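You operate a simulated robot arm through the tools that you are given. There is no shell and no other tool. Be economical: measure what you need, move in short steps, check, and stop when the job is done.

Carry out the task below with a simulated robot arm. There is one attempt and no reset: what you move stays moved.

TASK
Unlock the suitcase with the code on the card and open it.
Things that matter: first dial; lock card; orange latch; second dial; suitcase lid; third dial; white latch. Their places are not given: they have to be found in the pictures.

It is judged by the outcome, as a careful person would: the job done as asked, and still so three seconds after it is handed in. It fails if anything else is knocked over, pushed out of place, dropped, spilled or broken.

THE ROBOT
A 6-joint arm with a two-finger parallel gripper, fixed in place. Base frame: the origin is at the foot of the arm, x ahead of it, y to its left, z up. Readings come in cm, rad, newtons and seconds.
With the tool pointing down near the work surface it reaches from about 34 to 82 cm from the base axis. Its first joint turns from -2.897 to 2.897 rad. Payload 3.91 kg.
Tool frame: the origin (TCP) lies between the finger pads and is the grasp point; the fingertips stand 3 cm ahead of it; z points along the fingers, y is the line along which they close. Largest opening 11 cm; finger width 2, thickness 1; the body of the gripper, 4.8 by 11.2 cm, starts 5.5 cm behind the TCP.
Orientation is that of the tool frame in the base frame, as a unit quaternion [w, x, y, z]. With the fingers straight down and closing along the base's y, the tool's x points along the base's -x, its y along +y and its z along -z.

THE INTERFACE
- The arm moves only by the tool apply_moves. Its argument "targets" is a list of rows, each an object (a shift or turn left out is 0, a gripper value left out holds the last) with "translation": the shift along the tool's x, y, z in cm, a list of three; "turn": the turn, a rotation vector about the tool's x, y, z in degrees, a list of three; "gripper": the gripper command, from -1 (shut) to 1 (fully open), values between in proportion. In form: [{"translation": [x, y, z], "turn": [rx, ry, rz], "gripper": gripper}, ...]. A call has 1 to 8 rows; each row shifts and turns the commanded pose from where the row before left it, along the tool's axes as they then stand. Each row takes 0.2 s and may step no farther than 5 cm and 0.15 rad from the row before; otherwise, or with a gripper value out of range, the whole call is refused. Where a pose cannot be reached the arm comes as near as it can. A force on the tool above 50 N (or 10 N above the force at the start of the call, whichever is more), or a blocked arm, ends the call early, and 0.2 s more pass. The fingers move at their own pace (about 4.5 cm/s each) and stop on an object; they squeeze with about 22 N. The grip force told is the motor's: it shows also when the fingers shut on nothing. Time passes only in rows, and 0.2 s behind the last, so rows that do not move let the fingers close. It gives the time, the measured TCP pose, the force on the tool (base axes), the opening and the grip force at its end, in the units of the frame above (readings bear some noise), with the torque about the TCP (base axes, N m) and any sound that the robot's microphone picked up.
- Cameras (640 x 400 px; columns grow to the right, rows downward): "scene" is fixed at [39.38, -65.94, 112.23]; the picture's right is [1.00, 0.06, 0.00], its down [0.01, -0.16, -0.99] and it looks along [-0.06, 0.99, -0.16] (base axes); focal length 324 px, centre (320, 200). "wrist" rides on the gripper at [7.7, 0.7, -11.4] in the tool frame; the picture's right is [-0.09, 1.00, 0.00], its down [-0.80, -0.07, -0.59] and it looks along [-0.59, -0.05, 0.80] (tool axes); focal length 270 px, centre (320, 200).
- get_image(camera): a new picture of that camera. No time passes.
- raise_lower(by): slides the trunk up (or, below 0, down) by that many cm; the arm rides with it, the base frame stays. It gives what a move gives, with no picture.
- locate(camera, pixels): for up to 12 pixels [column, row] of the newest picture of that camera ("zoom" is the newest enlarged one), the place [x, y, z] in the base frame of the surface seen there, good to about 0.3 cm, but the place of the scene camera against the robot may be out by one fixed shift of up to 1.2 cm in any direction. No time passes.
- close_up(camera, box): a new picture of the part [left, top, right, bottom] of that camera's present view, enlarged. No time passes.
- hand_in(): hands the job in; it is judged then, once.

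Go step by step. Measure first, check grasps and placings, and put right what went wrong. The budget is 80 turns and 54 pictures, counting those below and the enlarged ones. Unless the task says otherwise, let go and move clear before handing in, and close with one line.

The tools are called after ">>>" as a command line: name --argument value ..., lists and objects as JSON in quotes. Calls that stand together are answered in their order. apply_moves: Moves the arm, as the interface text tells. Its arguments: {"type":"object","properties":{"targets":{"type":"array"}},"required":["targets"]} The other tools are called the same way: raise_lower (by) slides the trunk up or down; get_image (camera) takes a picture; locate (camera, pixels) gives the place of the surface under pixels of a picture; close_up (camera, box) takes an enlarged picture of a part of a camera's view; hand_in () hands the job in.

At the start:

```text
time_s: 0.0
ee_pos: [40.29, 7.61, 123.19]
tcp_rot: [-0.001, 0.0, 1.0, 0.001]
ft_force: [-0.3, 0.7, -0.4]
torque: [-0.02, -0.03, -0.02]
gripper_width: 10.99
grasp_force: 0.1
trunk travel left (down, up): [-42.5, 18.5]
```

scene: 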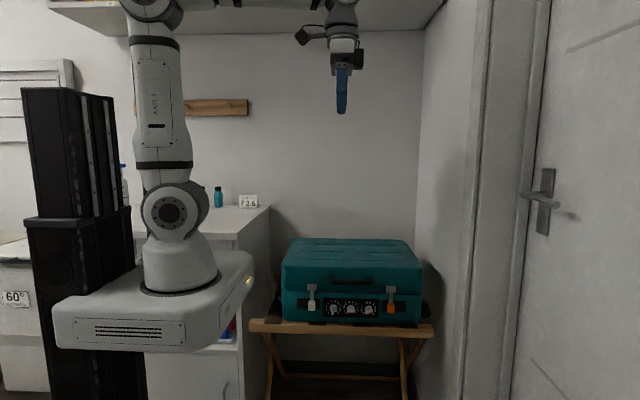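
wrist: 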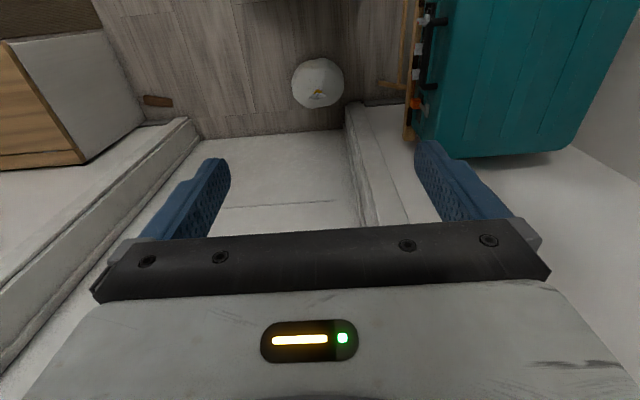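

The scene shows a teal suitcase with latches at (311,297) and (390,300), dials around (350,309), and a card at (248,200). I'll enlarge both the card and the lock and get their positions.

>>> close_up --camera "scene" --box '[228, 185, 268, 210]'

>>> close_up --camera "scene" --box '[290, 270, 418, 330]'

>>> locate --camera "scene" --pixels '[[311, 290], [311, 303], [390, 293], [390, 308], [333, 309], [350, 309], [368, 309], [352, 279], [286, 262], [420, 265], [340, 240], [248, 201]]'

```text
16.00 times, centred on (248, 198) of scene
```

zoom: 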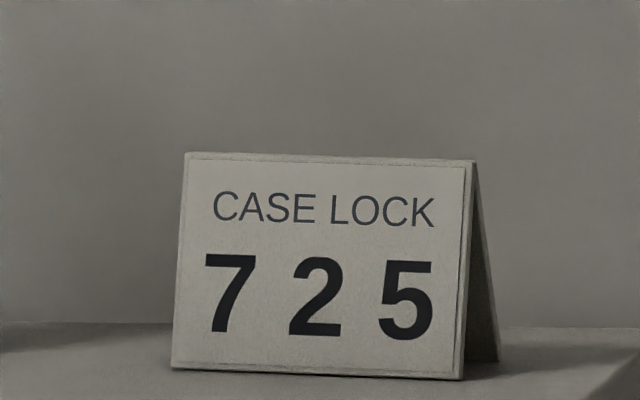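

```text
5.00 times, centred on (354, 300) of scene
```

zoom: 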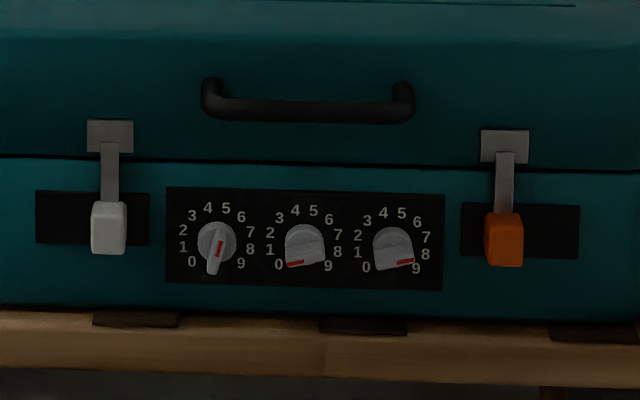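

```text
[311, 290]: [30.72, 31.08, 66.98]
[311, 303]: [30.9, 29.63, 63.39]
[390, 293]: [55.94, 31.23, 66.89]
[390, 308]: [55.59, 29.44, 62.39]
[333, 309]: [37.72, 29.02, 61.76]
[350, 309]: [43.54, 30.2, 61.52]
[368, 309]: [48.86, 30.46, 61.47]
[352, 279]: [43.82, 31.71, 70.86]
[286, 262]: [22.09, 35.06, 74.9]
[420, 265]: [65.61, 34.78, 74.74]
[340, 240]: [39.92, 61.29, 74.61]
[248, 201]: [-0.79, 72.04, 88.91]
```

The code is 7-2-5. The dials are rotary knobs with a red pointer, so I'll enlarge them further to read their state and shape.

>>> close_up --camera "scene" --box '[322, 304, 380, 330]'

>>> locate --camera "scene" --pixels '[[180, 290], [180, 220], [345, 70], [341, 110], [345, 325], [300, 318], [410, 318], [260, 323]]'

```text
11.03 times, centred on (351, 317) of scene
```

zoom: 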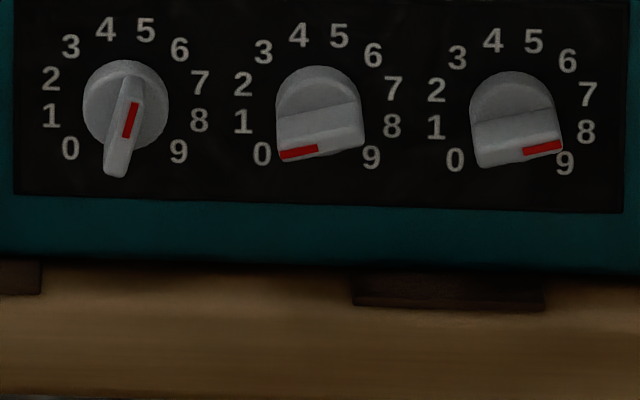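

```text
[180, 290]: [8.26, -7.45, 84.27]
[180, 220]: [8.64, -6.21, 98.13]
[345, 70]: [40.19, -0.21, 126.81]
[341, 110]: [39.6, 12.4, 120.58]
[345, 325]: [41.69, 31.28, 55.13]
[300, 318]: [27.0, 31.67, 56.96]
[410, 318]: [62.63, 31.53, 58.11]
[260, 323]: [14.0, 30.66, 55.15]
```

Reading the pointers: dial 1 is at 5, dial 2 at 1 and dial 3 at 7, with 30° steps; the code needs 7, 2, 5. Before lowering the trunk I'll check how close the platform is to the stand.

>>> locate --camera "scene" --pixels '[[250, 262], [252, 280], [235, 255], [200, 348], [258, 322], [252, 215], [268, 208], [250, 250], [225, 350], [285, 240], [410, 240], [350, 262]]'

>>> raise_lower --by -12

```text
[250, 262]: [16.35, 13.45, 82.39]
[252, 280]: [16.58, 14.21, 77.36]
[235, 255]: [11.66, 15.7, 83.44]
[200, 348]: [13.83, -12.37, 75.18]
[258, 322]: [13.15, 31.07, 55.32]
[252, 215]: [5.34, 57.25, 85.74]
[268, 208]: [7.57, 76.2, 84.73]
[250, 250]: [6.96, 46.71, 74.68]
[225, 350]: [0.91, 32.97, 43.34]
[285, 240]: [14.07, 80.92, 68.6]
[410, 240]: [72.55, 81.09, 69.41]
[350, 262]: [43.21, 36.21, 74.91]
```

```text
time_s: 1.5
ee_pos: [40.3, 7.59, 111.23]
tcp_rot: [0.001, -0.001, 1.0, 0.0]
ft_force: [-0.2, 0.1, 0.8]
torque: [0.0, 0.02, 0.0]
gripper_width: 10.99
grasp_force: 0.1
trunk travel left (down, up): [-30.5, 30.5]
```

The platform only reaches about y=16, so it clears the stand. I'll lower the trunk further and start turning the tool toward +y, away from the suitcase.

>>> raise_lower --by -13

>>> apply_moves --targets '[{"translation": [0, -2, 0], "turn": [-8.5, 0, 0], "gripper": 0}, {"translation": [0, -2, 0], "turn": [-8.5, 0, 0]}, {"translation": [0, -2, 0], "turn": [-8.5, 0, 0]}, {"translation": [0, -2, 0], "turn": [-8.5, 0, 0]}, {"turn": [-8.5, 0, 0]}, {"turn": [-8.5, 0, 0]}, {"turn": [-8.5, 0, 0]}, {"turn": [-8.5, 0, 0]}]'

```text
time_s: 3.1
ee_pos: [40.27, 7.68, 98.21]
tcp_rot: [-0.001, 0.0, 1.0, 0.0]
ft_force: [-0.2, -0.4, 0.3]
torque: [0.01, 0.0, 0.0]
gripper_width: 11.0
grasp_force: 0.1
trunk travel left (down, up): [-17.5, 43.5]
```

```text
time_s: 4.9
ee_pos: [40.17, -0.02, 96.42]
tcp_rot: [0.0, 0.0, 0.829, 0.56]
ft_force: [1.0, 0.3, 0.2]
torque: [-0.05, -0.02, -0.01]
gripper_width: 5.47
grasp_force: 0.0
trunk travel left (down, up): [-17.5, 43.5]
```

Turning works well. I'll finish the turn to level and come down in front of the suitcase.

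>>> apply_moves --targets '[{"translation": [0, -4, 0], "turn": [-8, 0, 0]}, {"translation": [0, -4, 0], "turn": [-8, 0, 0]}, {"translation": [0, -4, 0], "turn": [-6, 0, 0]}, {"translation": [0, -4, 0]}, {"translation": [0, -4, 0]}, {"translation": [0, -4, 0]}, {"translation": [0, -4, 4]}, {"translation": [0, -4, 4]}]'

>>> get_image --camera "wrist"

>>> get_image --camera "scene"

```text
refused: row 7 steps farther than a row can; nothing moved
```

```text
48 pictures are left
```

wrist: 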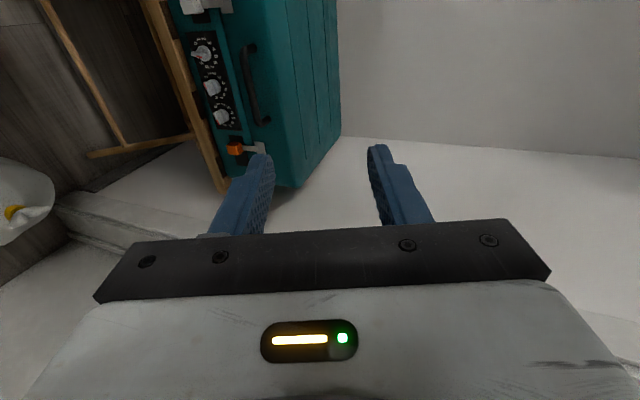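

```text
47 pictures are left
```

scene: 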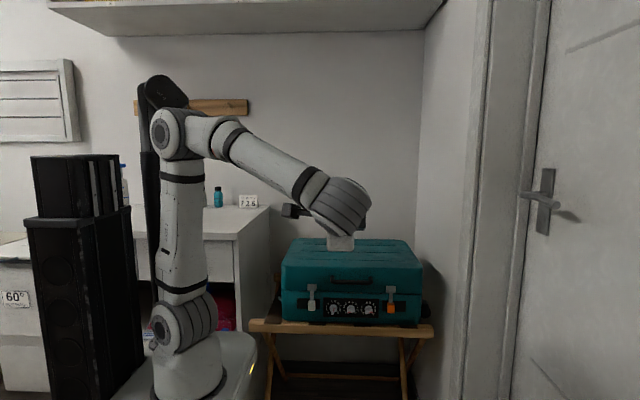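

The wrist camera can see the dials. I'll redo the move with smaller steps.

>>> apply_moves --targets '[{"translation": [0, -4, 0], "turn": [-8, 0, 0]}, {"translation": [0, -4, 0], "turn": [-8, 0, 0]}, {"translation": [0, -4, 0], "turn": [-6, 0, 0]}, {"translation": [0, -4, 0]}, {"translation": [0, -4, 0]}, {"translation": [0, -4, 0]}, {"translation": [0, -4, 2]}, {"translation": [0, -4, 2]}]'

>>> get_image --camera "wrist"

```text
time_s: 6.7
ee_pos: [40.13, 1.13, 64.98]
tcp_rot: [0.0, -0.001, 0.707, 0.707]
ft_force: [-0.2, 0.8, 0.5]
torque: [-0.01, 0.02, -0.04]
gripper_width: 5.52
grasp_force: 0.0
trunk travel left (down, up): [-17.5, 43.5]
```

```text
46 pictures are left
```

wrist: 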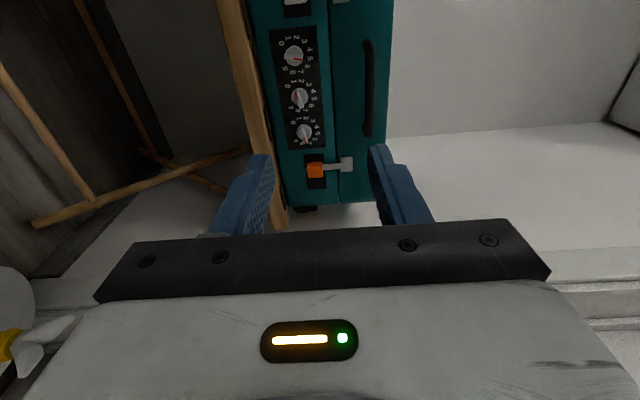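

Good: the tool is level, with the dials in the wrist picture at (294,57), (299,98) and (304,133). I'll enlarge and locate.

>>> close_up --camera "wrist" --box '[250, 0, 378, 80]'

>>> locate --camera "zoom" --pixels '[[219, 280], [200, 270], [240, 290], [165, 280], [300, 250], [180, 180], [240, 480], [400, 300], [420, 50]]'

>>> close_up --camera "wrist" --box '[258, 70, 354, 150]'

```text
5.00 times, centred on (314, 40) of wrist
```

zoom: 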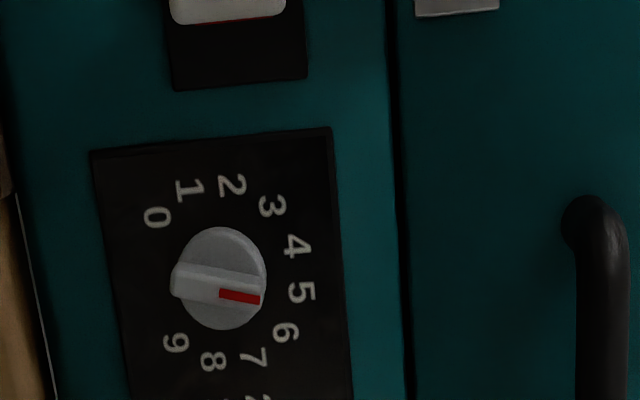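

```text
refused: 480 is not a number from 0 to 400
```

```text
5.00 times, centred on (306, 110) of wrist
```

zoom: 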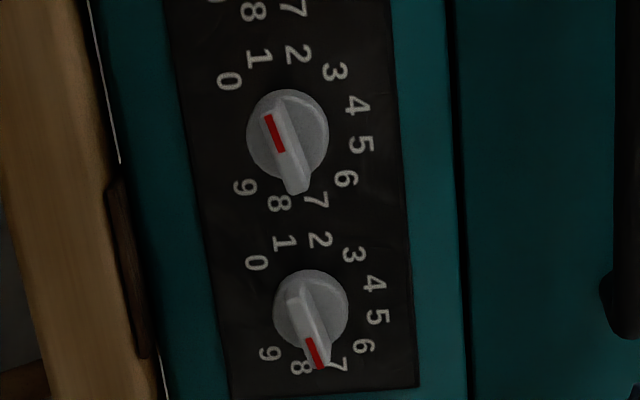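

Confirmed: dial 1 at 5, dial 2 at 1, dial 3 at 7. Now for accurate positions from the wrist camera.

>>> locate --camera "zoom" --pixels '[[286, 145], [272, 120], [299, 188], [320, 110], [309, 328], [302, 300], [320, 365], [335, 300], [380, 250], [220, 250]]'

>>> locate --camera "wrist" --pixels '[[294, 57], [288, 56], [301, 59], [294, 48], [310, 70], [315, 170], [308, 170], [330, 165], [346, 164], [370, 100], [367, 45], [296, 10]]'

```text
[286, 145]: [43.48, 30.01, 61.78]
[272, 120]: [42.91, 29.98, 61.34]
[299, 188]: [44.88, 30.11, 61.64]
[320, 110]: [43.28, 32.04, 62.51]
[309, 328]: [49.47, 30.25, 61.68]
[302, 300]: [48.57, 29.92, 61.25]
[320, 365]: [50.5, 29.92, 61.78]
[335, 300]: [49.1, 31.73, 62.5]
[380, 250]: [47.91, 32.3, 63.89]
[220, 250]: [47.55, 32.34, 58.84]
```

```text
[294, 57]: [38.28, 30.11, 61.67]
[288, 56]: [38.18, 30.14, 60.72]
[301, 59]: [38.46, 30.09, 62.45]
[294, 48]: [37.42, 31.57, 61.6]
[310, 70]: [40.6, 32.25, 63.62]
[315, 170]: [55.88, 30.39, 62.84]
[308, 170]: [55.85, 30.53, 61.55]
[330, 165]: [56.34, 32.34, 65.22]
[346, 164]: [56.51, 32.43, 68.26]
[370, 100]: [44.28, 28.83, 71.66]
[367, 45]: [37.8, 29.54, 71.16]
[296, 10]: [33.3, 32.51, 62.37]
```

The ridges stand from y≈30.1 to 31.7, centred at x = 38.2, 43.8 and 49.5, with z≈61.65. I'll start with dial 3 (ridge at 75°), align 15° off vertical, and pause in front of it.

>>> apply_moves --targets '[{"translation": [-3.1, -1.1, 3], "gripper": -0.3}, {"translation": [-3.1, -1.1, 3]}, {"translation": [-3.17, -1.13, 3]}, {"translation": [0, 0, 4], "turn": [0, 0, -7.5]}, {"translation": [0, 0, 4], "turn": [0, 0, -7.5]}, {"translation": [0, 0, 4]}, {"translation": [0, 0, 2]}]'

>>> get_image --camera "wrist"

>>> close_up --camera "wrist" --box '[230, 60, 390, 220]'

```text
time_s: 8.3
ee_pos: [49.62, 24.12, 61.62]
tcp_rot: [0.093, -0.092, 0.701, 0.701]
ft_force: [-0.1, 0.2, -0.1]
torque: [0.0, -0.02, 0.05]
gripper_width: 3.86
grasp_force: 0.1
trunk travel left (down, up): [-17.5, 43.5]
```

```text
43 pictures are left
```

wrist: 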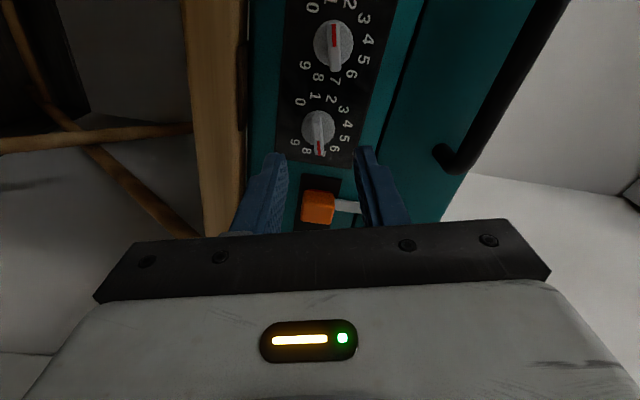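

```text
2.50 times, centred on (310, 140) of wrist
```

zoom: 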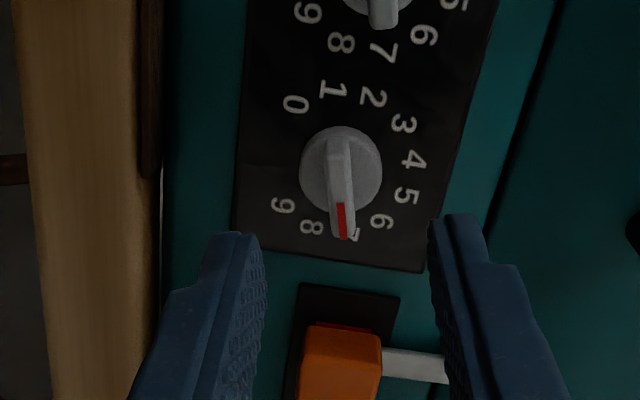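

The ridge sits between the fingers and nearly in line with them. I'll re-measure it from here before going in.

>>> locate --camera "zoom" --pixels '[[337, 150], [341, 195], [343, 230], [325, 205], [358, 205], [310, 165], [372, 165], [385, 20], [340, 340], [420, 365]]'

>>> apply_moves --targets '[{"translation": [0, 0, 2]}, {"translation": [0, 0, 2]}]'

```text
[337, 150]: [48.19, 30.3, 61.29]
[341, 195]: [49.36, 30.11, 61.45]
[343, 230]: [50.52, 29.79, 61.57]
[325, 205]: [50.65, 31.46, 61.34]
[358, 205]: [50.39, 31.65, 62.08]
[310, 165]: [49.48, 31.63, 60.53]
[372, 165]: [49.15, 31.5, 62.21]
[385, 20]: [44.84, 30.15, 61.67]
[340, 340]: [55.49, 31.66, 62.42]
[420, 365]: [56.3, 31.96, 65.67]
```

```text
time_s: 8.9
ee_pos: [49.71, 28.13, 61.81]
tcp_rot: [0.093, -0.092, 0.701, 0.701]
ft_force: [0.1, 0.5, -0.5]
torque: [-0.01, 0.01, 0.03]
gripper_width: 3.87
grasp_force: 0.0
trunk travel left (down, up): [-17.5, 43.5]
```

Fingertips are around the ridge with a small offset, so I'll centre and close.

>>> apply_moves --targets '[{"translation": [0.3, -0.25, 0.2]}, {"gripper": -1}, {}, {}, {}]'

```text
time_s: 10.1
ee_pos: [49.4, 28.19, 61.48]
tcp_rot: [0.093, -0.091, 0.701, 0.701]
ft_force: [-0.4, 2.1, 5.0]
torque: [0.18, -0.02, -0.2]
gripper_width: 0.69
grasp_force: 21.7
trunk travel left (down, up): [-17.5, 43.5]
```

Grasped (0.69 cm). I'll turn counter-clockwise 60° (7→5).

>>> apply_moves --targets '[{"translation": [0, 0.1, 0], "turn": [0, 0, -7.5]}, {"turn": [0, 0, -7.5]}, {"turn": [0, 0, -7.5]}, {"turn": [0, 0, -7.5]}, {"turn": [0, 0, -7.5]}, {"turn": [0, 0, -7.5]}, {"turn": [0, 0, -7.5]}, {"turn": [0, 0, -7.5]}]'

>>> close_up --camera "scene" --box '[290, 270, 418, 330]'

```text
time_s: 11.9
ee_pos: [49.49, 28.2, 61.2]
tcp_rot: [0.431, -0.43, 0.562, 0.561]
ft_force: [14.8, -12.5, -0.2]
torque: [-0.6, 0.03, -0.18]
gripper_width: 0.66
grasp_force: 22.6
trunk travel left (down, up): [-17.5, 43.5]
```

```text
5.00 times, centred on (354, 300) of scene
```

zoom: 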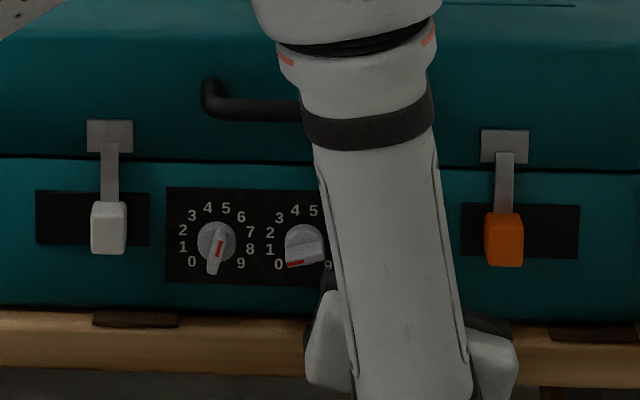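

The turn reached the full 60°. I'll open and back off to check.

>>> apply_moves --targets '[{"gripper": -0.3}, {}, {}, {"translation": [0, 0, -3]}, {"translation": [0, 0, -3]}]'

>>> close_up --camera "wrist" --box '[220, 0, 420, 200]'

```text
time_s: 13.1
ee_pos: [49.23, 22.33, 61.46]
tcp_rot: [0.43, -0.43, 0.561, 0.561]
ft_force: [-0.2, 1.3, 1.1]
torque: [0.02, 0.01, -0.02]
gripper_width: 3.87
grasp_force: 0.0
trunk travel left (down, up): [-17.5, 43.5]
```

```text
2.00 times, centred on (320, 100) of wrist
```

zoom: 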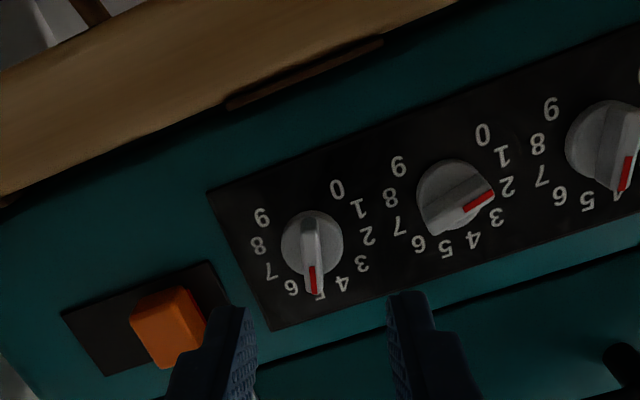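

Dial 3 now points at 5. Next I'll slide to dial 1 with the same tool angle, already right for its ridge at 15°.

>>> apply_moves --targets '[{"translation": [0.9, 3.57, 0]}, {"translation": [0.9, 3.57, 0]}, {"translation": [0.92, 3.57, 0]}, {}]'

>>> close_up --camera "wrist" --box '[220, 0, 420, 200]'

>>> locate --camera "zoom" --pixels '[[308, 235], [312, 270], [314, 290], [290, 245], [335, 240]]'

```text
time_s: 14.1
ee_pos: [38.29, 22.17, 61.52]
tcp_rot: [0.432, -0.43, 0.561, 0.56]
ft_force: [0.4, -0.2, -0.2]
torque: [0.0, -0.01, 0.02]
gripper_width: 3.84
grasp_force: 0.0
trunk travel left (down, up): [-17.5, 43.5]
```

```text
2.00 times, centred on (320, 100) of wrist
```

zoom: 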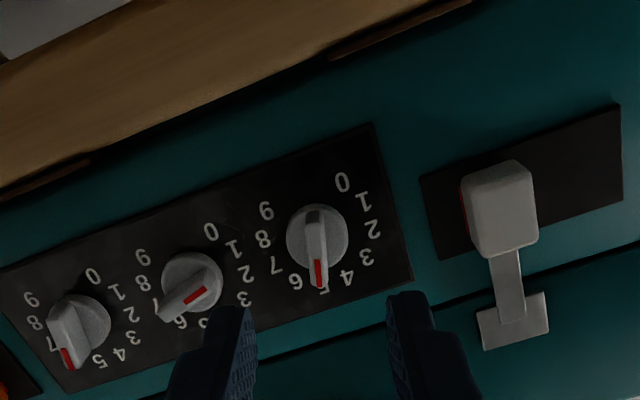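

```text
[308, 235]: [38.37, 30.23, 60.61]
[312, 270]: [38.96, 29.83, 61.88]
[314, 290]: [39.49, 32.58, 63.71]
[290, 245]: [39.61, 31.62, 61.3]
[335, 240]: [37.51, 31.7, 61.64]
```

The ridge centre is about (38.55, 61.5). I'll shift 0.25 cm, advance, and close.

>>> apply_moves --targets '[{"translation": [-0.07, -0.25, 2]}, {"translation": [0, 0, 2]}, {"translation": [0, 0, 2.1]}, {"gripper": -1}, {}, {}, {}]'

```text
time_s: 15.7
ee_pos: [38.38, 28.6, 61.52]
tcp_rot: [0.43, -0.432, 0.56, 0.561]
ft_force: [-13.1, 4.3, 1.3]
torque: [0.58, 0.03, 0.09]
gripper_width: 0.68
grasp_force: 22.0
trunk travel left (down, up): [-17.5, 43.5]
```

Grasped, with a side force of −13 N along x. I'll ease back 0.2 cm, then turn clockwise 60° (5→7).

>>> apply_moves --targets '[{"translation": [0.05, 0.2, 0]}, {}]'

>>> apply_moves --targets '[{"turn": [0, 0, 7.5]}, {"turn": [0, 0, 7.5]}, {"turn": [0, 0, 7.5]}, {"turn": [0, 0, 7.5]}, {"turn": [0, 0, 7.5]}, {"turn": [0, 0, 7.5]}, {"turn": [0, 0, 7.5]}, {"turn": [0, 0, 7.5]}]'

```text
time_s: 16.3
ee_pos: [38.45, 28.49, 61.43]
tcp_rot: [0.432, -0.43, 0.562, 0.559]
ft_force: [-1.3, 6.7, 2.3]
torque: [-0.51, 0.06, 0.19]
gripper_width: 0.68
grasp_force: 22.5
trunk travel left (down, up): [-17.5, 43.5]
```

```text
time_s: 18.1
ee_pos: [38.43, 28.36, 61.47]
tcp_rot: [0.092, -0.091, 0.701, 0.701]
ft_force: [4.2, 12.4, 11.4]
torque: [0.27, 0.0, -0.32]
gripper_width: 0.7
grasp_force: 21.1
trunk travel left (down, up): [-17.5, 43.5]
```

Turned fully. I'll release, back off, and move on to dial 2 (tool angle −15° already matches its ridge).

>>> apply_moves --targets '[{"gripper": -0.3}, {}, {}, {"translation": [0, 0, -3]}, {"translation": [0, 0, -3]}, {"translation": [-2.63, -0.7, 0]}, {"translation": [-2.63, -0.7, 0]}, {}]'

>>> close_up --camera "wrist" --box '[220, 0, 420, 200]'

>>> locate --camera "zoom" --pixels '[[320, 200], [320, 220], [320, 240]]'

```text
time_s: 19.9
ee_pos: [43.72, 22.33, 61.74]
tcp_rot: [0.093, -0.092, 0.701, 0.701]
ft_force: [0.4, -0.5, -0.8]
torque: [0.03, -0.03, 0.02]
gripper_width: 3.85
grasp_force: 0.1
trunk travel left (down, up): [-17.5, 43.5]
```

```text
2.00 times, centred on (320, 100) of wrist
```

zoom: 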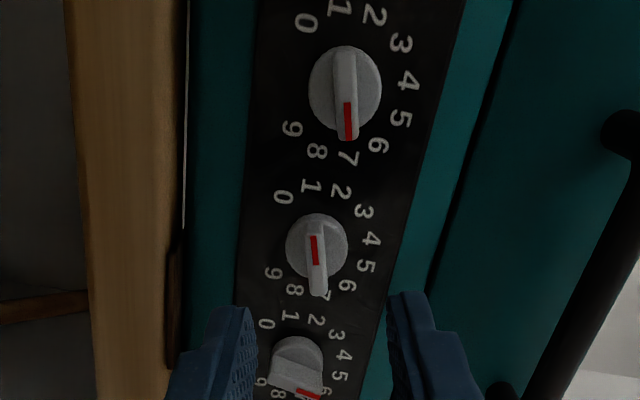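

```text
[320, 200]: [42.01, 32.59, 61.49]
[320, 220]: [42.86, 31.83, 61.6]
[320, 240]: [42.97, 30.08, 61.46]
```

Dial 1 now points at 7. I'll advance onto dial 2 and grip it.

>>> apply_moves --targets '[{"translation": [-0.05, -0.12, 2]}, {"translation": [0, 0, 2]}, {"translation": [0, 0, 1.9]}, {"gripper": -1}, {}, {}, {}]'

>>> apply_moves --targets '[{"turn": [0, 0, 7.5]}, {"turn": [0, 0, 7.5]}, {"turn": [0, 0, 7.5]}, {"turn": [0, 0, 7.5]}, {}]'

>>> apply_moves --targets '[{"gripper": -0.3}, {}, {}, {"translation": [0, 0, -4]}, {"translation": [0, 0, -4]}, {"turn": [0, 0, -7.5]}, {"turn": [0, 0, -7.5]}]'

>>> get_image --camera "wrist"

>>> close_up --camera "wrist" --box '[220, 0, 420, 200]'

```text
time_s: 21.5
ee_pos: [43.87, 28.21, 61.45]
tcp_rot: [0.093, -0.092, 0.701, 0.701]
ft_force: [0.6, 4.9, -0.3]
torque: [0.09, 0.01, -0.52]
gripper_width: 0.71
grasp_force: 22.1
trunk travel left (down, up): [-17.5, 43.5]
```

```text
time_s: 22.7
ee_pos: [43.91, 28.31, 61.57]
tcp_rot: [-0.093, 0.092, 0.701, 0.701]
ft_force: [4.2, 12.0, 9.1]
torque: [0.09, -0.06, -0.45]
gripper_width: 0.69
grasp_force: 21.7
trunk travel left (down, up): [-17.5, 43.5]
```

```text
time_s: 24.3
ee_pos: [44.0, 20.22, 61.41]
tcp_rot: [0.0, 0.0, 0.707, 0.707]
ft_force: [0.3, -0.5, 0.3]
torque: [-0.05, 0.02, 0.0]
gripper_width: 3.85
grasp_force: 0.0
trunk travel left (down, up): [-17.5, 43.5]
```

```text
37 pictures are left
```

wrist: 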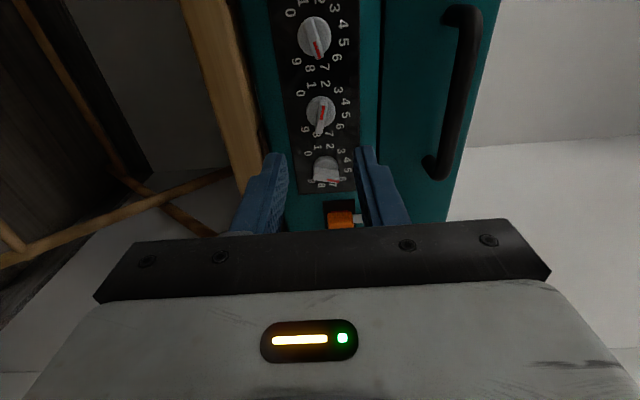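

```text
2.00 times, centred on (320, 100) of wrist
```

zoom: 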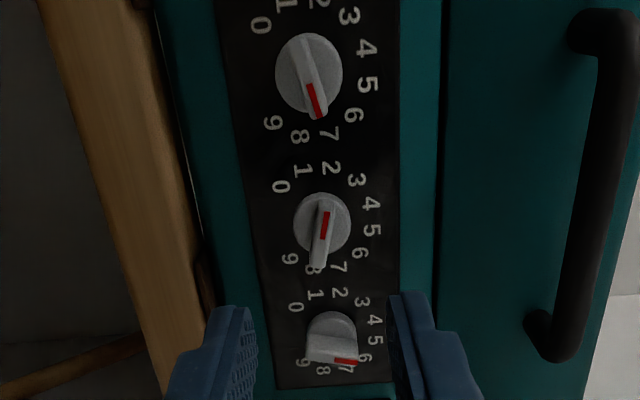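

All three dials read 7-2-5. Now I need to understand the latches, so I'll look at them enlarged.

>>> apply_moves --targets '[{"translation": [2, 0, -4]}, {"translation": [2, 0, -4]}, {"translation": [2, 0, -4]}]'

>>> close_up --camera "wrist" --box '[270, 120, 370, 190]'

>>> close_up --camera "scene" --box '[370, 280, 420, 325]'

>>> close_up --camera "scene" --box '[290, 275, 340, 320]'

```text
time_s: 25.1
ee_pos: [37.94, 8.4, 61.16]
tcp_rot: [0.0, 0.0, 0.708, 0.707]
ft_force: [-0.2, 1.3, -0.6]
torque: [0.0, 0.0, 0.01]
gripper_width: 3.84
grasp_force: 0.1
trunk travel left (down, up): [-17.5, 43.5]
```

```text
5.71 times, centred on (320, 155) of wrist
```

zoom: 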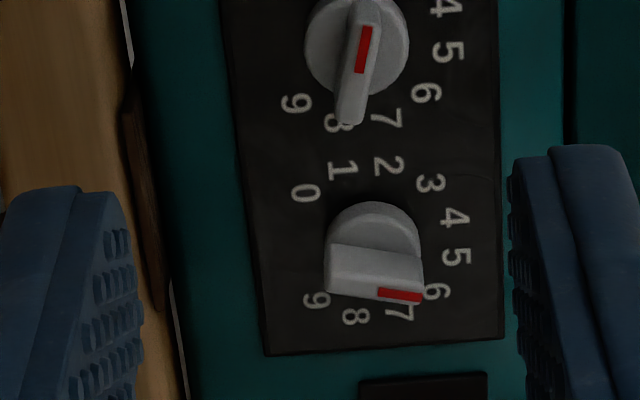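

```text
8.89 times, centred on (395, 302) of scene
```

zoom: 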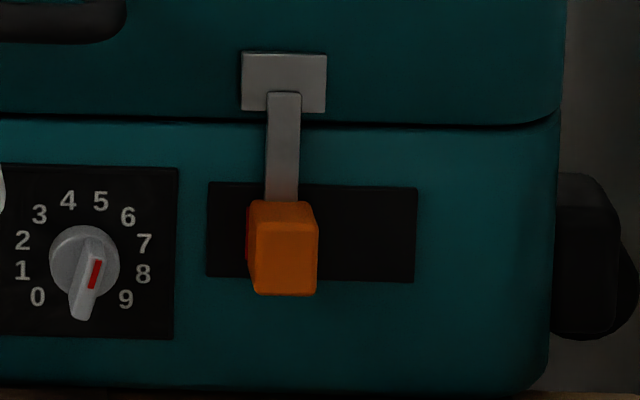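

```text
8.89 times, centred on (315, 298) of scene
```

zoom: 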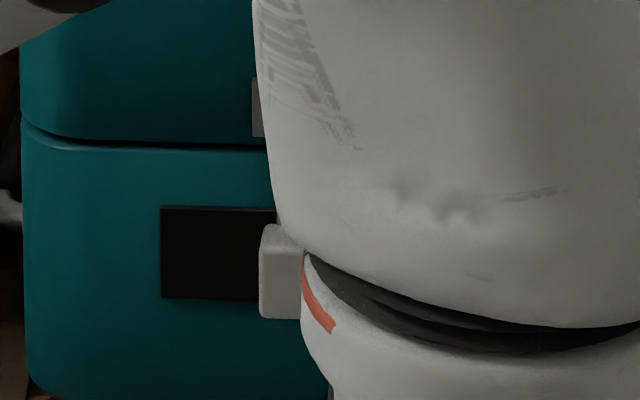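

The latches look like sliding buttons on a black track: orange has free track to its right, white to its left, so both should slide outward to free the lid keeper. I'll line up with the orange latch, fingers closing horizontally.

>>> apply_moves --targets '[{"translation": [-4.4, 0.3, 1]}, {"translation": [-4.4, 0.3, 1]}, {"translation": [-4.5, 0.3, 1]}, {"translation": [-4.5, 0.3, 1]}, {"translation": [0, 0, 3], "turn": [0, 0, -8.5]}, {"translation": [0, 0, 3], "turn": [0, 0, -8.5]}, {"turn": [0, 0, -8.5]}, {"turn": [0, 0, -8.5]}]'

>>> apply_moves --targets '[{"turn": [0, 0, -8.5]}, {"turn": [0, 0, -8.5]}, {"turn": [0, 0, -8.5]}, {"turn": [0, 0, -8.5]}, {"turn": [0, 0, -8]}, {"turn": [0, 0, -7]}, {"turn": [0, 0, -7]}, {}]'

>>> get_image --camera "wrist"

>>> locate --camera "wrist" --pixels '[[320, 100], [320, 120], [320, 140]]'

```text
time_s: 26.9
ee_pos: [55.76, 18.39, 62.51]
tcp_rot: [0.208, -0.207, 0.676, 0.676]
ft_force: [-0.8, -0.3, -0.3]
torque: [0.0, -0.02, 0.02]
gripper_width: 3.83
grasp_force: 0.1
trunk travel left (down, up): [-17.5, 43.5]
```

```text
time_s: 28.7
ee_pos: [55.71, 18.24, 62.47]
tcp_rot: [-0.5, 0.501, -0.499, -0.5]
ft_force: [0.2, -0.1, 0.5]
torque: [0.02, -0.01, -0.01]
gripper_width: 3.86
grasp_force: 0.0
trunk travel left (down, up): [-17.5, 43.5]
```

```text
32 pictures are left
```

wrist: 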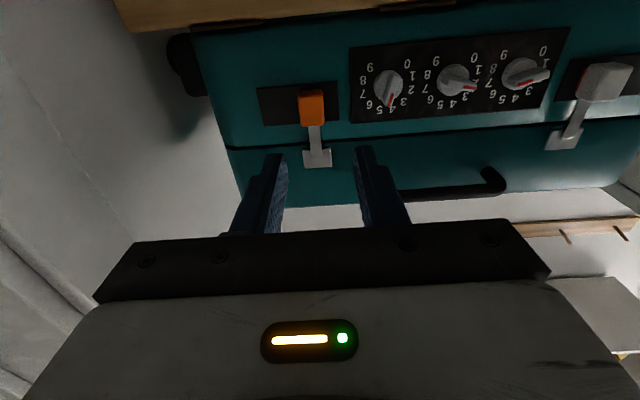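

```text
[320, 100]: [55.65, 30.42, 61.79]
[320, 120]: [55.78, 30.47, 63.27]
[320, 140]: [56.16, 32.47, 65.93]
```

The orange knob is at about (312,107). I'll measure its edges.

>>> locate --camera "wrist" --pixels '[[302, 108], [312, 95], [312, 108], [312, 121], [323, 108], [318, 158], [316, 140], [270, 107], [332, 107], [582, 80], [600, 85], [570, 130]]'

>>> close_up --camera "wrist" --box '[250, 70, 370, 180]'

```text
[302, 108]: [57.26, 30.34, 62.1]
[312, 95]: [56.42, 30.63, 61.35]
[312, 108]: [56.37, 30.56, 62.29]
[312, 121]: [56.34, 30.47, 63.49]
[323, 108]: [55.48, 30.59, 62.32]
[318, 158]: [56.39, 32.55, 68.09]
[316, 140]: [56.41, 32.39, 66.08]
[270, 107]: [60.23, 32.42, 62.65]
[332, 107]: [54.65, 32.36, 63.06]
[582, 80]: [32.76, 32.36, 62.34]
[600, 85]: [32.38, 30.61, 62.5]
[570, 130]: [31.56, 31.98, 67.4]
```

```text
3.64 times, centred on (310, 125) of wrist
```

zoom: 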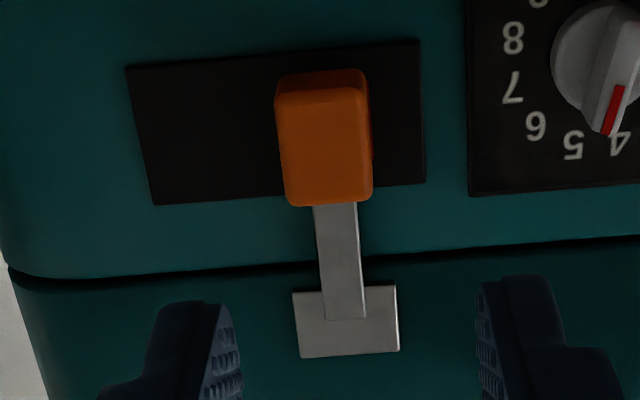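

Knob centre is (56.4, y 30.5 front, 62.4), about 2 cm wide. I'll advance around it and close gently.

>>> apply_moves --targets '[{"translation": [0, -0.65, 3]}, {"translation": [0, 0, 3]}, {"translation": [0, 0, 2]}, {"translation": [0, 0, 2]}, {"gripper": -1}, {}, {}]'

>>> close_up --camera "wrist" --box '[240, 60, 400, 180]'

```text
time_s: 30.3
ee_pos: [56.5, 28.23, 62.77]
tcp_rot: [0.501, -0.499, 0.501, 0.499]
ft_force: [18.3, 6.5, 3.1]
torque: [-0.06, 0.01, -0.49]
gripper_width: 2.15
grasp_force: 21.5
trunk travel left (down, up): [-17.5, 43.5]
```

```text
3.33 times, centred on (320, 120) of wrist
```

zoom: 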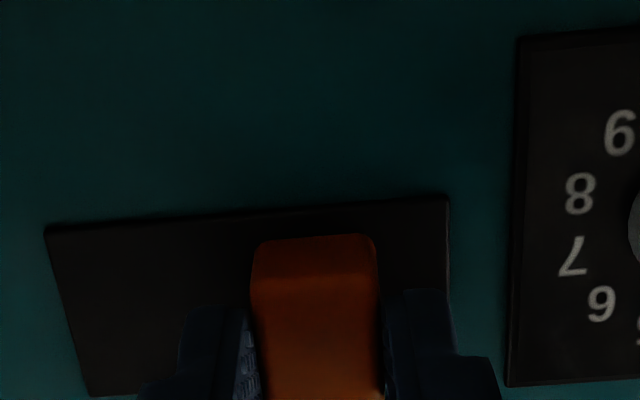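

The knob is held (2.15 cm). I'll slide it toward +x in small steps and watch the force.

>>> apply_moves --targets '[{"translation": [0, -0.3, 0]}, {"translation": [0, -0.4, 0]}, {"translation": [0, -0.4, 0]}, {}]'

```text
time_s: 31.3
ee_pos: [57.52, 28.3, 62.66]
tcp_rot: [0.5, -0.5, 0.499, 0.501]
ft_force: [0.4, -1.5, 8.8]
torque: [0.3, 0.09, 0.1]
gripper_width: 2.17
grasp_force: 22.2
trunk travel left (down, up): [-17.5, 43.5]
```

It slid 1 cm with little resistance, so I'll continue outward.

>>> apply_moves --targets '[{"translation": [0, -0.4, 0]}, {"translation": [0, -0.4, 0]}, {"translation": [0, -0.4, 0]}, {"translation": [0, -0.4, 0]}, {"translation": [0, -0.4, 0]}, {}]'

>>> close_up --camera "wrist" --box '[240, 60, 400, 180]'

```text
time_s: 32.7
ee_pos: [59.23, 28.57, 62.65]
tcp_rot: [-0.498, 0.502, -0.499, -0.501]
ft_force: [-27.9, 5.5, 7.2]
torque: [0.03, 0.1, 0.72]
gripper_width: 2.21
grasp_force: 22.0
trunk travel left (down, up): [-17.5, 43.5]
```

```text
3.33 times, centred on (320, 120) of wrist
```

zoom: 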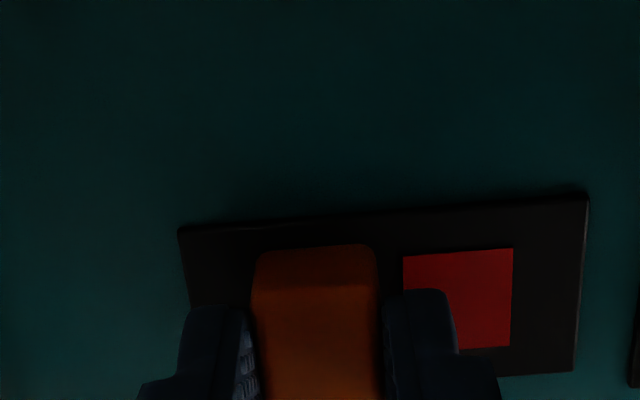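

The knob reached its end stop (−28 N) and uncovered a red mark, so the latch is open. I'll release, back off, and check that it stays.

>>> apply_moves --targets '[{"translation": [0, 0.25, 0]}, {"gripper": -0.3}, {}, {}, {"translation": [0, 0, -4]}, {"translation": [0, 0, -4]}]'

>>> get_image --camera "wrist"

>>> locate --camera "wrist" --pixels '[[312, 120]]'

```text
time_s: 34.1
ee_pos: [59.52, 20.28, 62.57]
tcp_rot: [0.5, -0.5, 0.5, 0.5]
ft_force: [0.2, -0.2, 1.3]
torque: [-0.01, 0.01, -0.02]
gripper_width: 3.84
grasp_force: 0.0
trunk travel left (down, up): [-17.5, 43.5]
```

```text
28 pictures are left
```

wrist: 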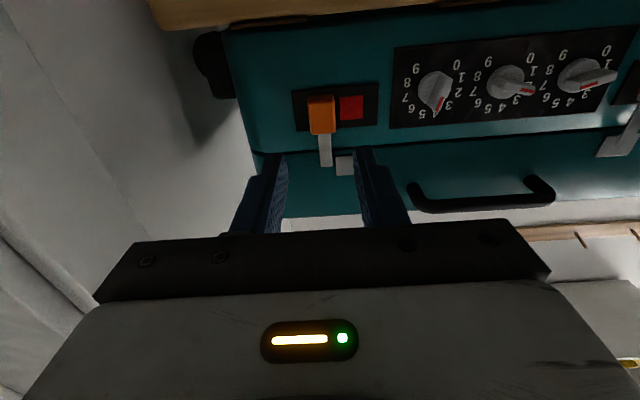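

```text
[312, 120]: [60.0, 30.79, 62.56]
```

The orange latch stays open with its tongue clear of the keeper. Now I'll move across to the white latch (x≈31.6).

>>> apply_moves --targets '[{"translation": [0, 4, -0.3]}, {"translation": [0, 4, -0.3]}, {"translation": [0, 4, -0.3]}, {"translation": [0, 4, -0.3]}, {"translation": [0, 4, -0.3]}, {"translation": [0, 4, -0.3]}, {"translation": [0, 3.6, -0.3]}, {}]'

>>> get_image --camera "wrist"

>>> get_image --camera "scene"

```text
time_s: 35.9
ee_pos: [39.31, 17.91, 70.23]
tcp_rot: [0.499, -0.499, 0.501, 0.5]
ft_force: [0.6, 0.2, -0.4]
torque: [-0.01, -0.04, -0.04]
gripper_width: 3.84
grasp_force: 0.1
out of reach, approached as far as the arm can: row 4, 5, 6, 7
trunk travel left (down, up): [-17.5, 43.5]
```

```text
27 pictures are left
```

wrist: 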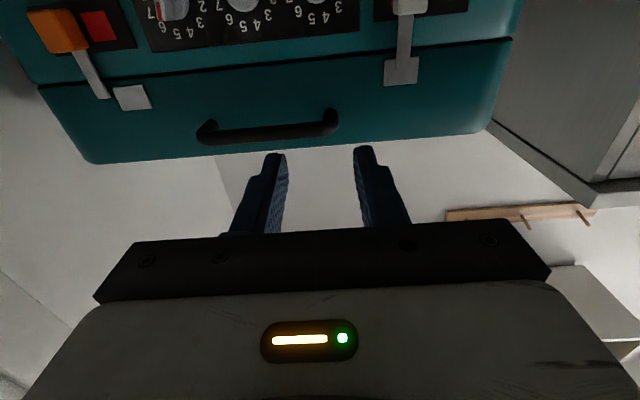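

```text
26 pictures are left
```

scene: 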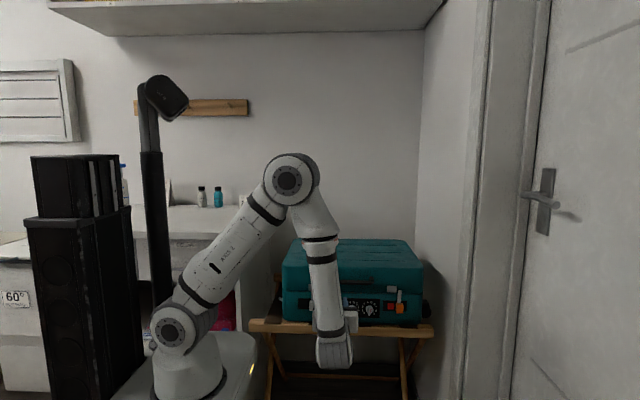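

The straight-on pose ran out of reach at this wrist roll. I'll roll the wrist back toward the earlier angle, which reached further left, and see where it ends up.

>>> apply_moves --targets '[{"turn": [0, 0, 8.5]}, {"turn": [0, 0, 8.5]}, {"turn": [0, 0, 8.5]}, {"turn": [0, 0, 8.5]}, {"turn": [0, 0, 8.5]}, {"turn": [0, 0, 8.5]}, {"turn": [0, 0, 8.5]}, {"turn": [0, 0, 8.5]}]'

```text
time_s: 37.7
ee_pos: [39.23, 17.93, 70.36]
tcp_rot: [0.134, -0.134, 0.694, 0.695]
ft_force: [-0.6, 0.0, -0.9]
torque: [0.03, -0.03, 0.0]
gripper_width: 3.86
grasp_force: 0.1
trunk travel left (down, up): [-17.5, 43.5]
```

Pose commands are clean again. I'll try coming down to z≈62.5 here.

>>> apply_moves --targets '[{"translation": [0.97, -2.41, 0]}, {"translation": [0.97, -2.41, 0]}, {"translation": [0.97, -2.41, 0]}, {}]'

```text
time_s: 38.7
ee_pos: [39.23, 18.03, 62.49]
tcp_rot: [0.134, -0.135, 0.694, 0.694]
ft_force: [0.3, -0.5, -0.1]
torque: [-0.01, 0.01, 0.0]
gripper_width: 3.84
grasp_force: 0.0
trunk travel left (down, up): [-17.5, 43.5]
```

That works. I'll roll to closing-vertical, shut the fingers to make a pusher, and step left.

>>> apply_moves --targets '[{"turn": [0, 0, 7.5], "gripper": -1}, {"turn": [0, 0, 7.5]}, {"turn": [0, 0, 7]}, {"translation": [1, 0, 0]}, {"translation": [1, 0, 0]}, {"translation": [1, 0, 0]}, {"translation": [1, 0, 0]}]'

```text
time_s: 40.3
ee_pos: [35.19, 17.83, 62.43]
tcp_rot: [0.0, 0.001, 0.707, 0.707]
ft_force: [-0.5, 0.0, 0.8]
torque: [0.0, 0.01, -0.03]
gripper_width: 0.01
grasp_force: 22.1
trunk travel left (down, up): [-17.5, 43.5]
```

Reach is fine here. I'll advance partway and check the gap between dial 1 and the white knob.

>>> apply_moves --targets '[{"translation": [0, 0, 3]}, {"translation": [0, 0, 3]}, {}]'

>>> get_image --camera "wrist"

>>> locate --camera "wrist" --pixels '[[320, 60], [320, 80], [320, 100], [320, 120], [310, 40]]'

```text
time_s: 41.1
ee_pos: [35.34, 23.76, 62.47]
tcp_rot: [0.0, 0.0, 0.707, 0.707]
ft_force: [0.1, -0.1, 0.4]
torque: [0.02, 0.0, 0.02]
gripper_width: 0.0
grasp_force: 21.5
trunk travel left (down, up): [-17.5, 43.5]
```

```text
25 pictures are left
```

wrist: 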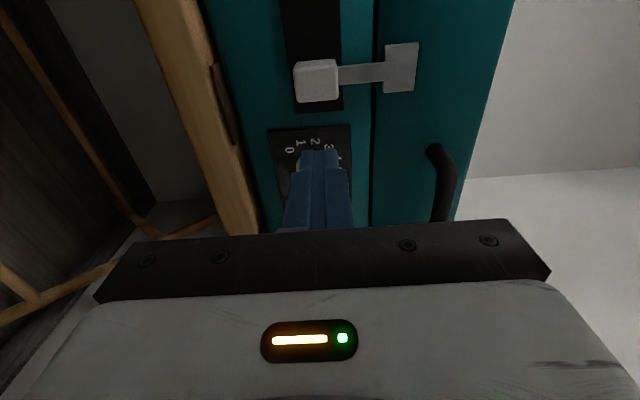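

```text
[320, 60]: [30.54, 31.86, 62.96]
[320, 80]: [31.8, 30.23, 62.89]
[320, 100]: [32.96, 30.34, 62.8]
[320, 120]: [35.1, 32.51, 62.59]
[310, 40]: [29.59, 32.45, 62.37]
```

The knob's right edge is at x≈33.1 and the finger spans 34.3–36.3, so there is clearance both sides. I'll advance between and push left.

>>> apply_moves --targets '[{"translation": [0.1, 0, 2]}, {"translation": [0, 0, 1.6]}, {"translation": [0, 0, 1]}, {}]'

>>> apply_moves --targets '[{"translation": [0.5, 0, 0]}, {"translation": [0.5, 0, 0]}, {"translation": [0.5, 0, 0]}, {"translation": [0.5, 0, 0]}, {}]'

```text
time_s: 42.1
ee_pos: [35.2, 28.51, 62.69]
tcp_rot: [0.0, 0.001, 0.707, 0.707]
ft_force: [-0.6, -0.2, 0.3]
torque: [-0.01, -0.03, -0.01]
gripper_width: 0.0
grasp_force: 22.4
trunk travel left (down, up): [-17.5, 43.5]
```

```text
time_s: 43.3
ee_pos: [33.27, 28.38, 62.44]
tcp_rot: [0.0, 0.001, 0.707, 0.707]
ft_force: [0.2, 0.9, -0.7]
torque: [0.01, -0.01, -0.02]
gripper_width: 0.0
grasp_force: 21.6
trunk travel left (down, up): [-17.5, 43.5]
```

Free so far; I'll continue pushing.

>>> apply_moves --targets '[{"translation": [0.5, 0, 0]}, {"translation": [0.5, 0, 0]}, {"translation": [0.4, 0, 0]}, {}]'

>>> get_image --camera "wrist"

```text
time_s: 44.3
ee_pos: [31.84, 28.51, 62.52]
tcp_rot: [0.0, 0.0, 0.707, 0.707]
ft_force: [-0.4, -0.7, -0.3]
torque: [-0.01, 0.03, -0.01]
gripper_width: 0.01
grasp_force: 22.1
trunk travel left (down, up): [-17.5, 43.5]
```

```text
24 pictures are left
```

wrist: 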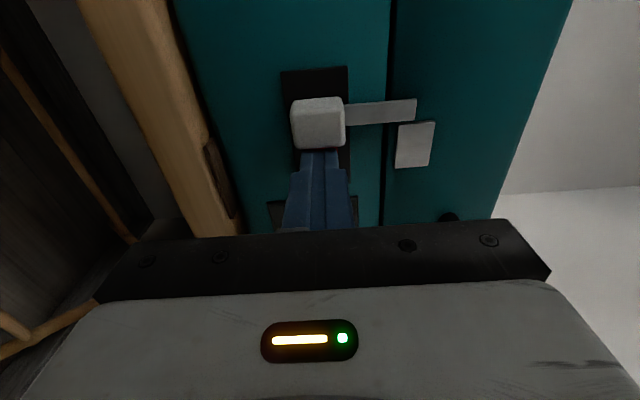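

The white knob is sliding and its tongue has already left the keeper at (414,145). I'll push to the end stop.

>>> apply_moves --targets '[{"translation": [0.4, 0, 0]}, {"translation": [0.3, 0, 0]}, {"translation": [0.3, 0, 0]}, {}]'

```text
time_s: 45.3
ee_pos: [31.57, 28.46, 62.34]
tcp_rot: [0.001, 0.001, 0.706, 0.708]
ft_force: [24.0, -0.5, 8.3]
torque: [0.21, 0.12, -0.4]
gripper_width: 0.0
grasp_force: 22.0
out of reach, approached as far as the arm can: row 2
trunk travel left (down, up): [-17.5, 43.5]
```

End stop reached (24 N). I'll back off, move clear, and check.

>>> apply_moves --targets '[{"translation": [-1, 0, 0]}, {"translation": [-1.5, 0, 0]}, {"translation": [-0.5, 0, -1.5]}, {"translation": [0, 0, -3]}, {"translation": [-2, 0, -3]}, {"translation": [-3, 0, -3]}, {"translation": [-3, 0, 0], "gripper": -0.3}, {}]'

>>> get_image --camera "wrist"

>>> get_image --camera "scene"

```text
time_s: 47.1
ee_pos: [42.08, 17.99, 62.24]
tcp_rot: [0.0, 0.0, 0.707, 0.707]
ft_force: [-0.6, 0.0, -0.1]
torque: [-0.01, 0.01, 0.03]
gripper_width: 3.85
grasp_force: 0.1
trunk travel left (down, up): [-17.5, 43.5]
```

```text
23 pictures are left
```

wrist: 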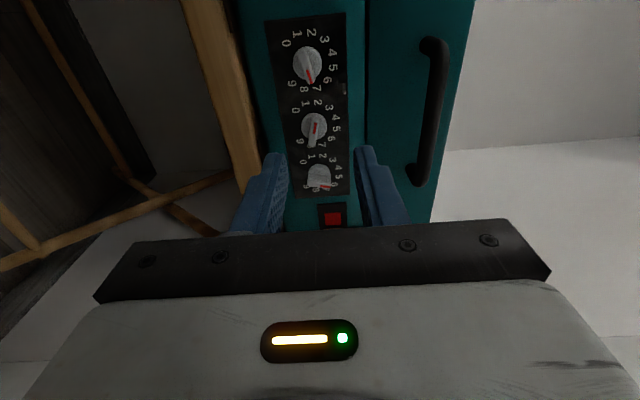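

```text
22 pictures are left
```

scene: 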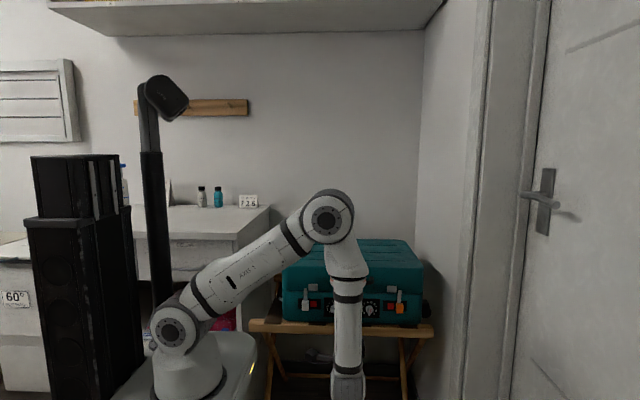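

Both latches show red (open). Next I'll move up to the handle and measure it.

>>> apply_moves --targets '[{"translation": [-0.6, 3, 0], "gripper": -0.1}, {"translation": [-0.6, 3, 0]}, {"translation": [-0.7, 3.1, 0]}, {"translation": [0, 0, 3]}, {}]'

>>> get_image --camera "wrist"

>>> locate --camera "wrist" --pixels '[[320, 60], [320, 80], [320, 100], [320, 120], [320, 140]]'

```text
time_s: 48.3
ee_pos: [43.94, 21.01, 71.39]
tcp_rot: [0.001, 0.001, 0.707, 0.708]
ft_force: [0.0, 0.1, -0.3]
torque: [-0.05, 0.0, 0.02]
gripper_width: 4.94
grasp_force: 0.1
trunk travel left (down, up): [-17.5, 43.5]
```

```text
21 pictures are left
```

wrist: 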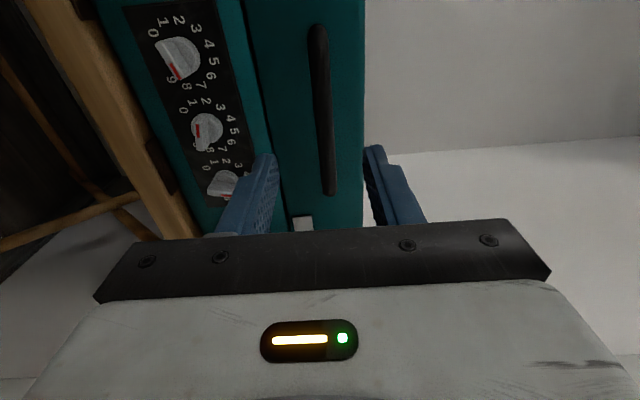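

```text
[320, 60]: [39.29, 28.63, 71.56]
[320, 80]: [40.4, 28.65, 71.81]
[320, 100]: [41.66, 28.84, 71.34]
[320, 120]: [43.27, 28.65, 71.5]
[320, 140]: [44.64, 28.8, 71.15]
```

The handle bar is straight ahead at y≈28.7, z≈71.4, between the fingers. I'll advance and grip it.

>>> apply_moves --targets '[{"translation": [0, 0, 3]}, {"translation": [0, 0, 3]}, {"translation": [0, 0, 1.4]}, {"gripper": -1}, {}, {}, {}, {}]'

```text
time_s: 50.1
ee_pos: [43.88, 28.44, 71.58]
tcp_rot: [0.002, -0.001, 0.706, 0.708]
ft_force: [5.8, 11.1, 25.7]
torque: [0.19, 0.16, 0.26]
gripper_width: 1.41
grasp_force: 21.8
trunk travel left (down, up): [-17.5, 43.5]
```

Handle held (1.41 cm). I'll start lifting along an arc about the rear hinge (estimated y≈63, z≈69), in small steps to read the forces.

>>> apply_moves --targets '[{"translation": [0, 0.3, 0]}, {"translation": [0, 0.75, 0.07], "turn": [1.25, 0, 0]}, {"translation": [0, 0.75, 0.07], "turn": [1.25, 0, 0]}, {}]'

```text
time_s: 51.1
ee_pos: [43.82, 28.59, 73.27]
tcp_rot: [0.0, 0.002, 0.723, 0.691]
ft_force: [1.5, 8.3, 0.5]
torque: [-0.13, -0.07, -0.4]
gripper_width: 1.38
grasp_force: 22.0
trunk travel left (down, up): [-17.5, 43.5]
```

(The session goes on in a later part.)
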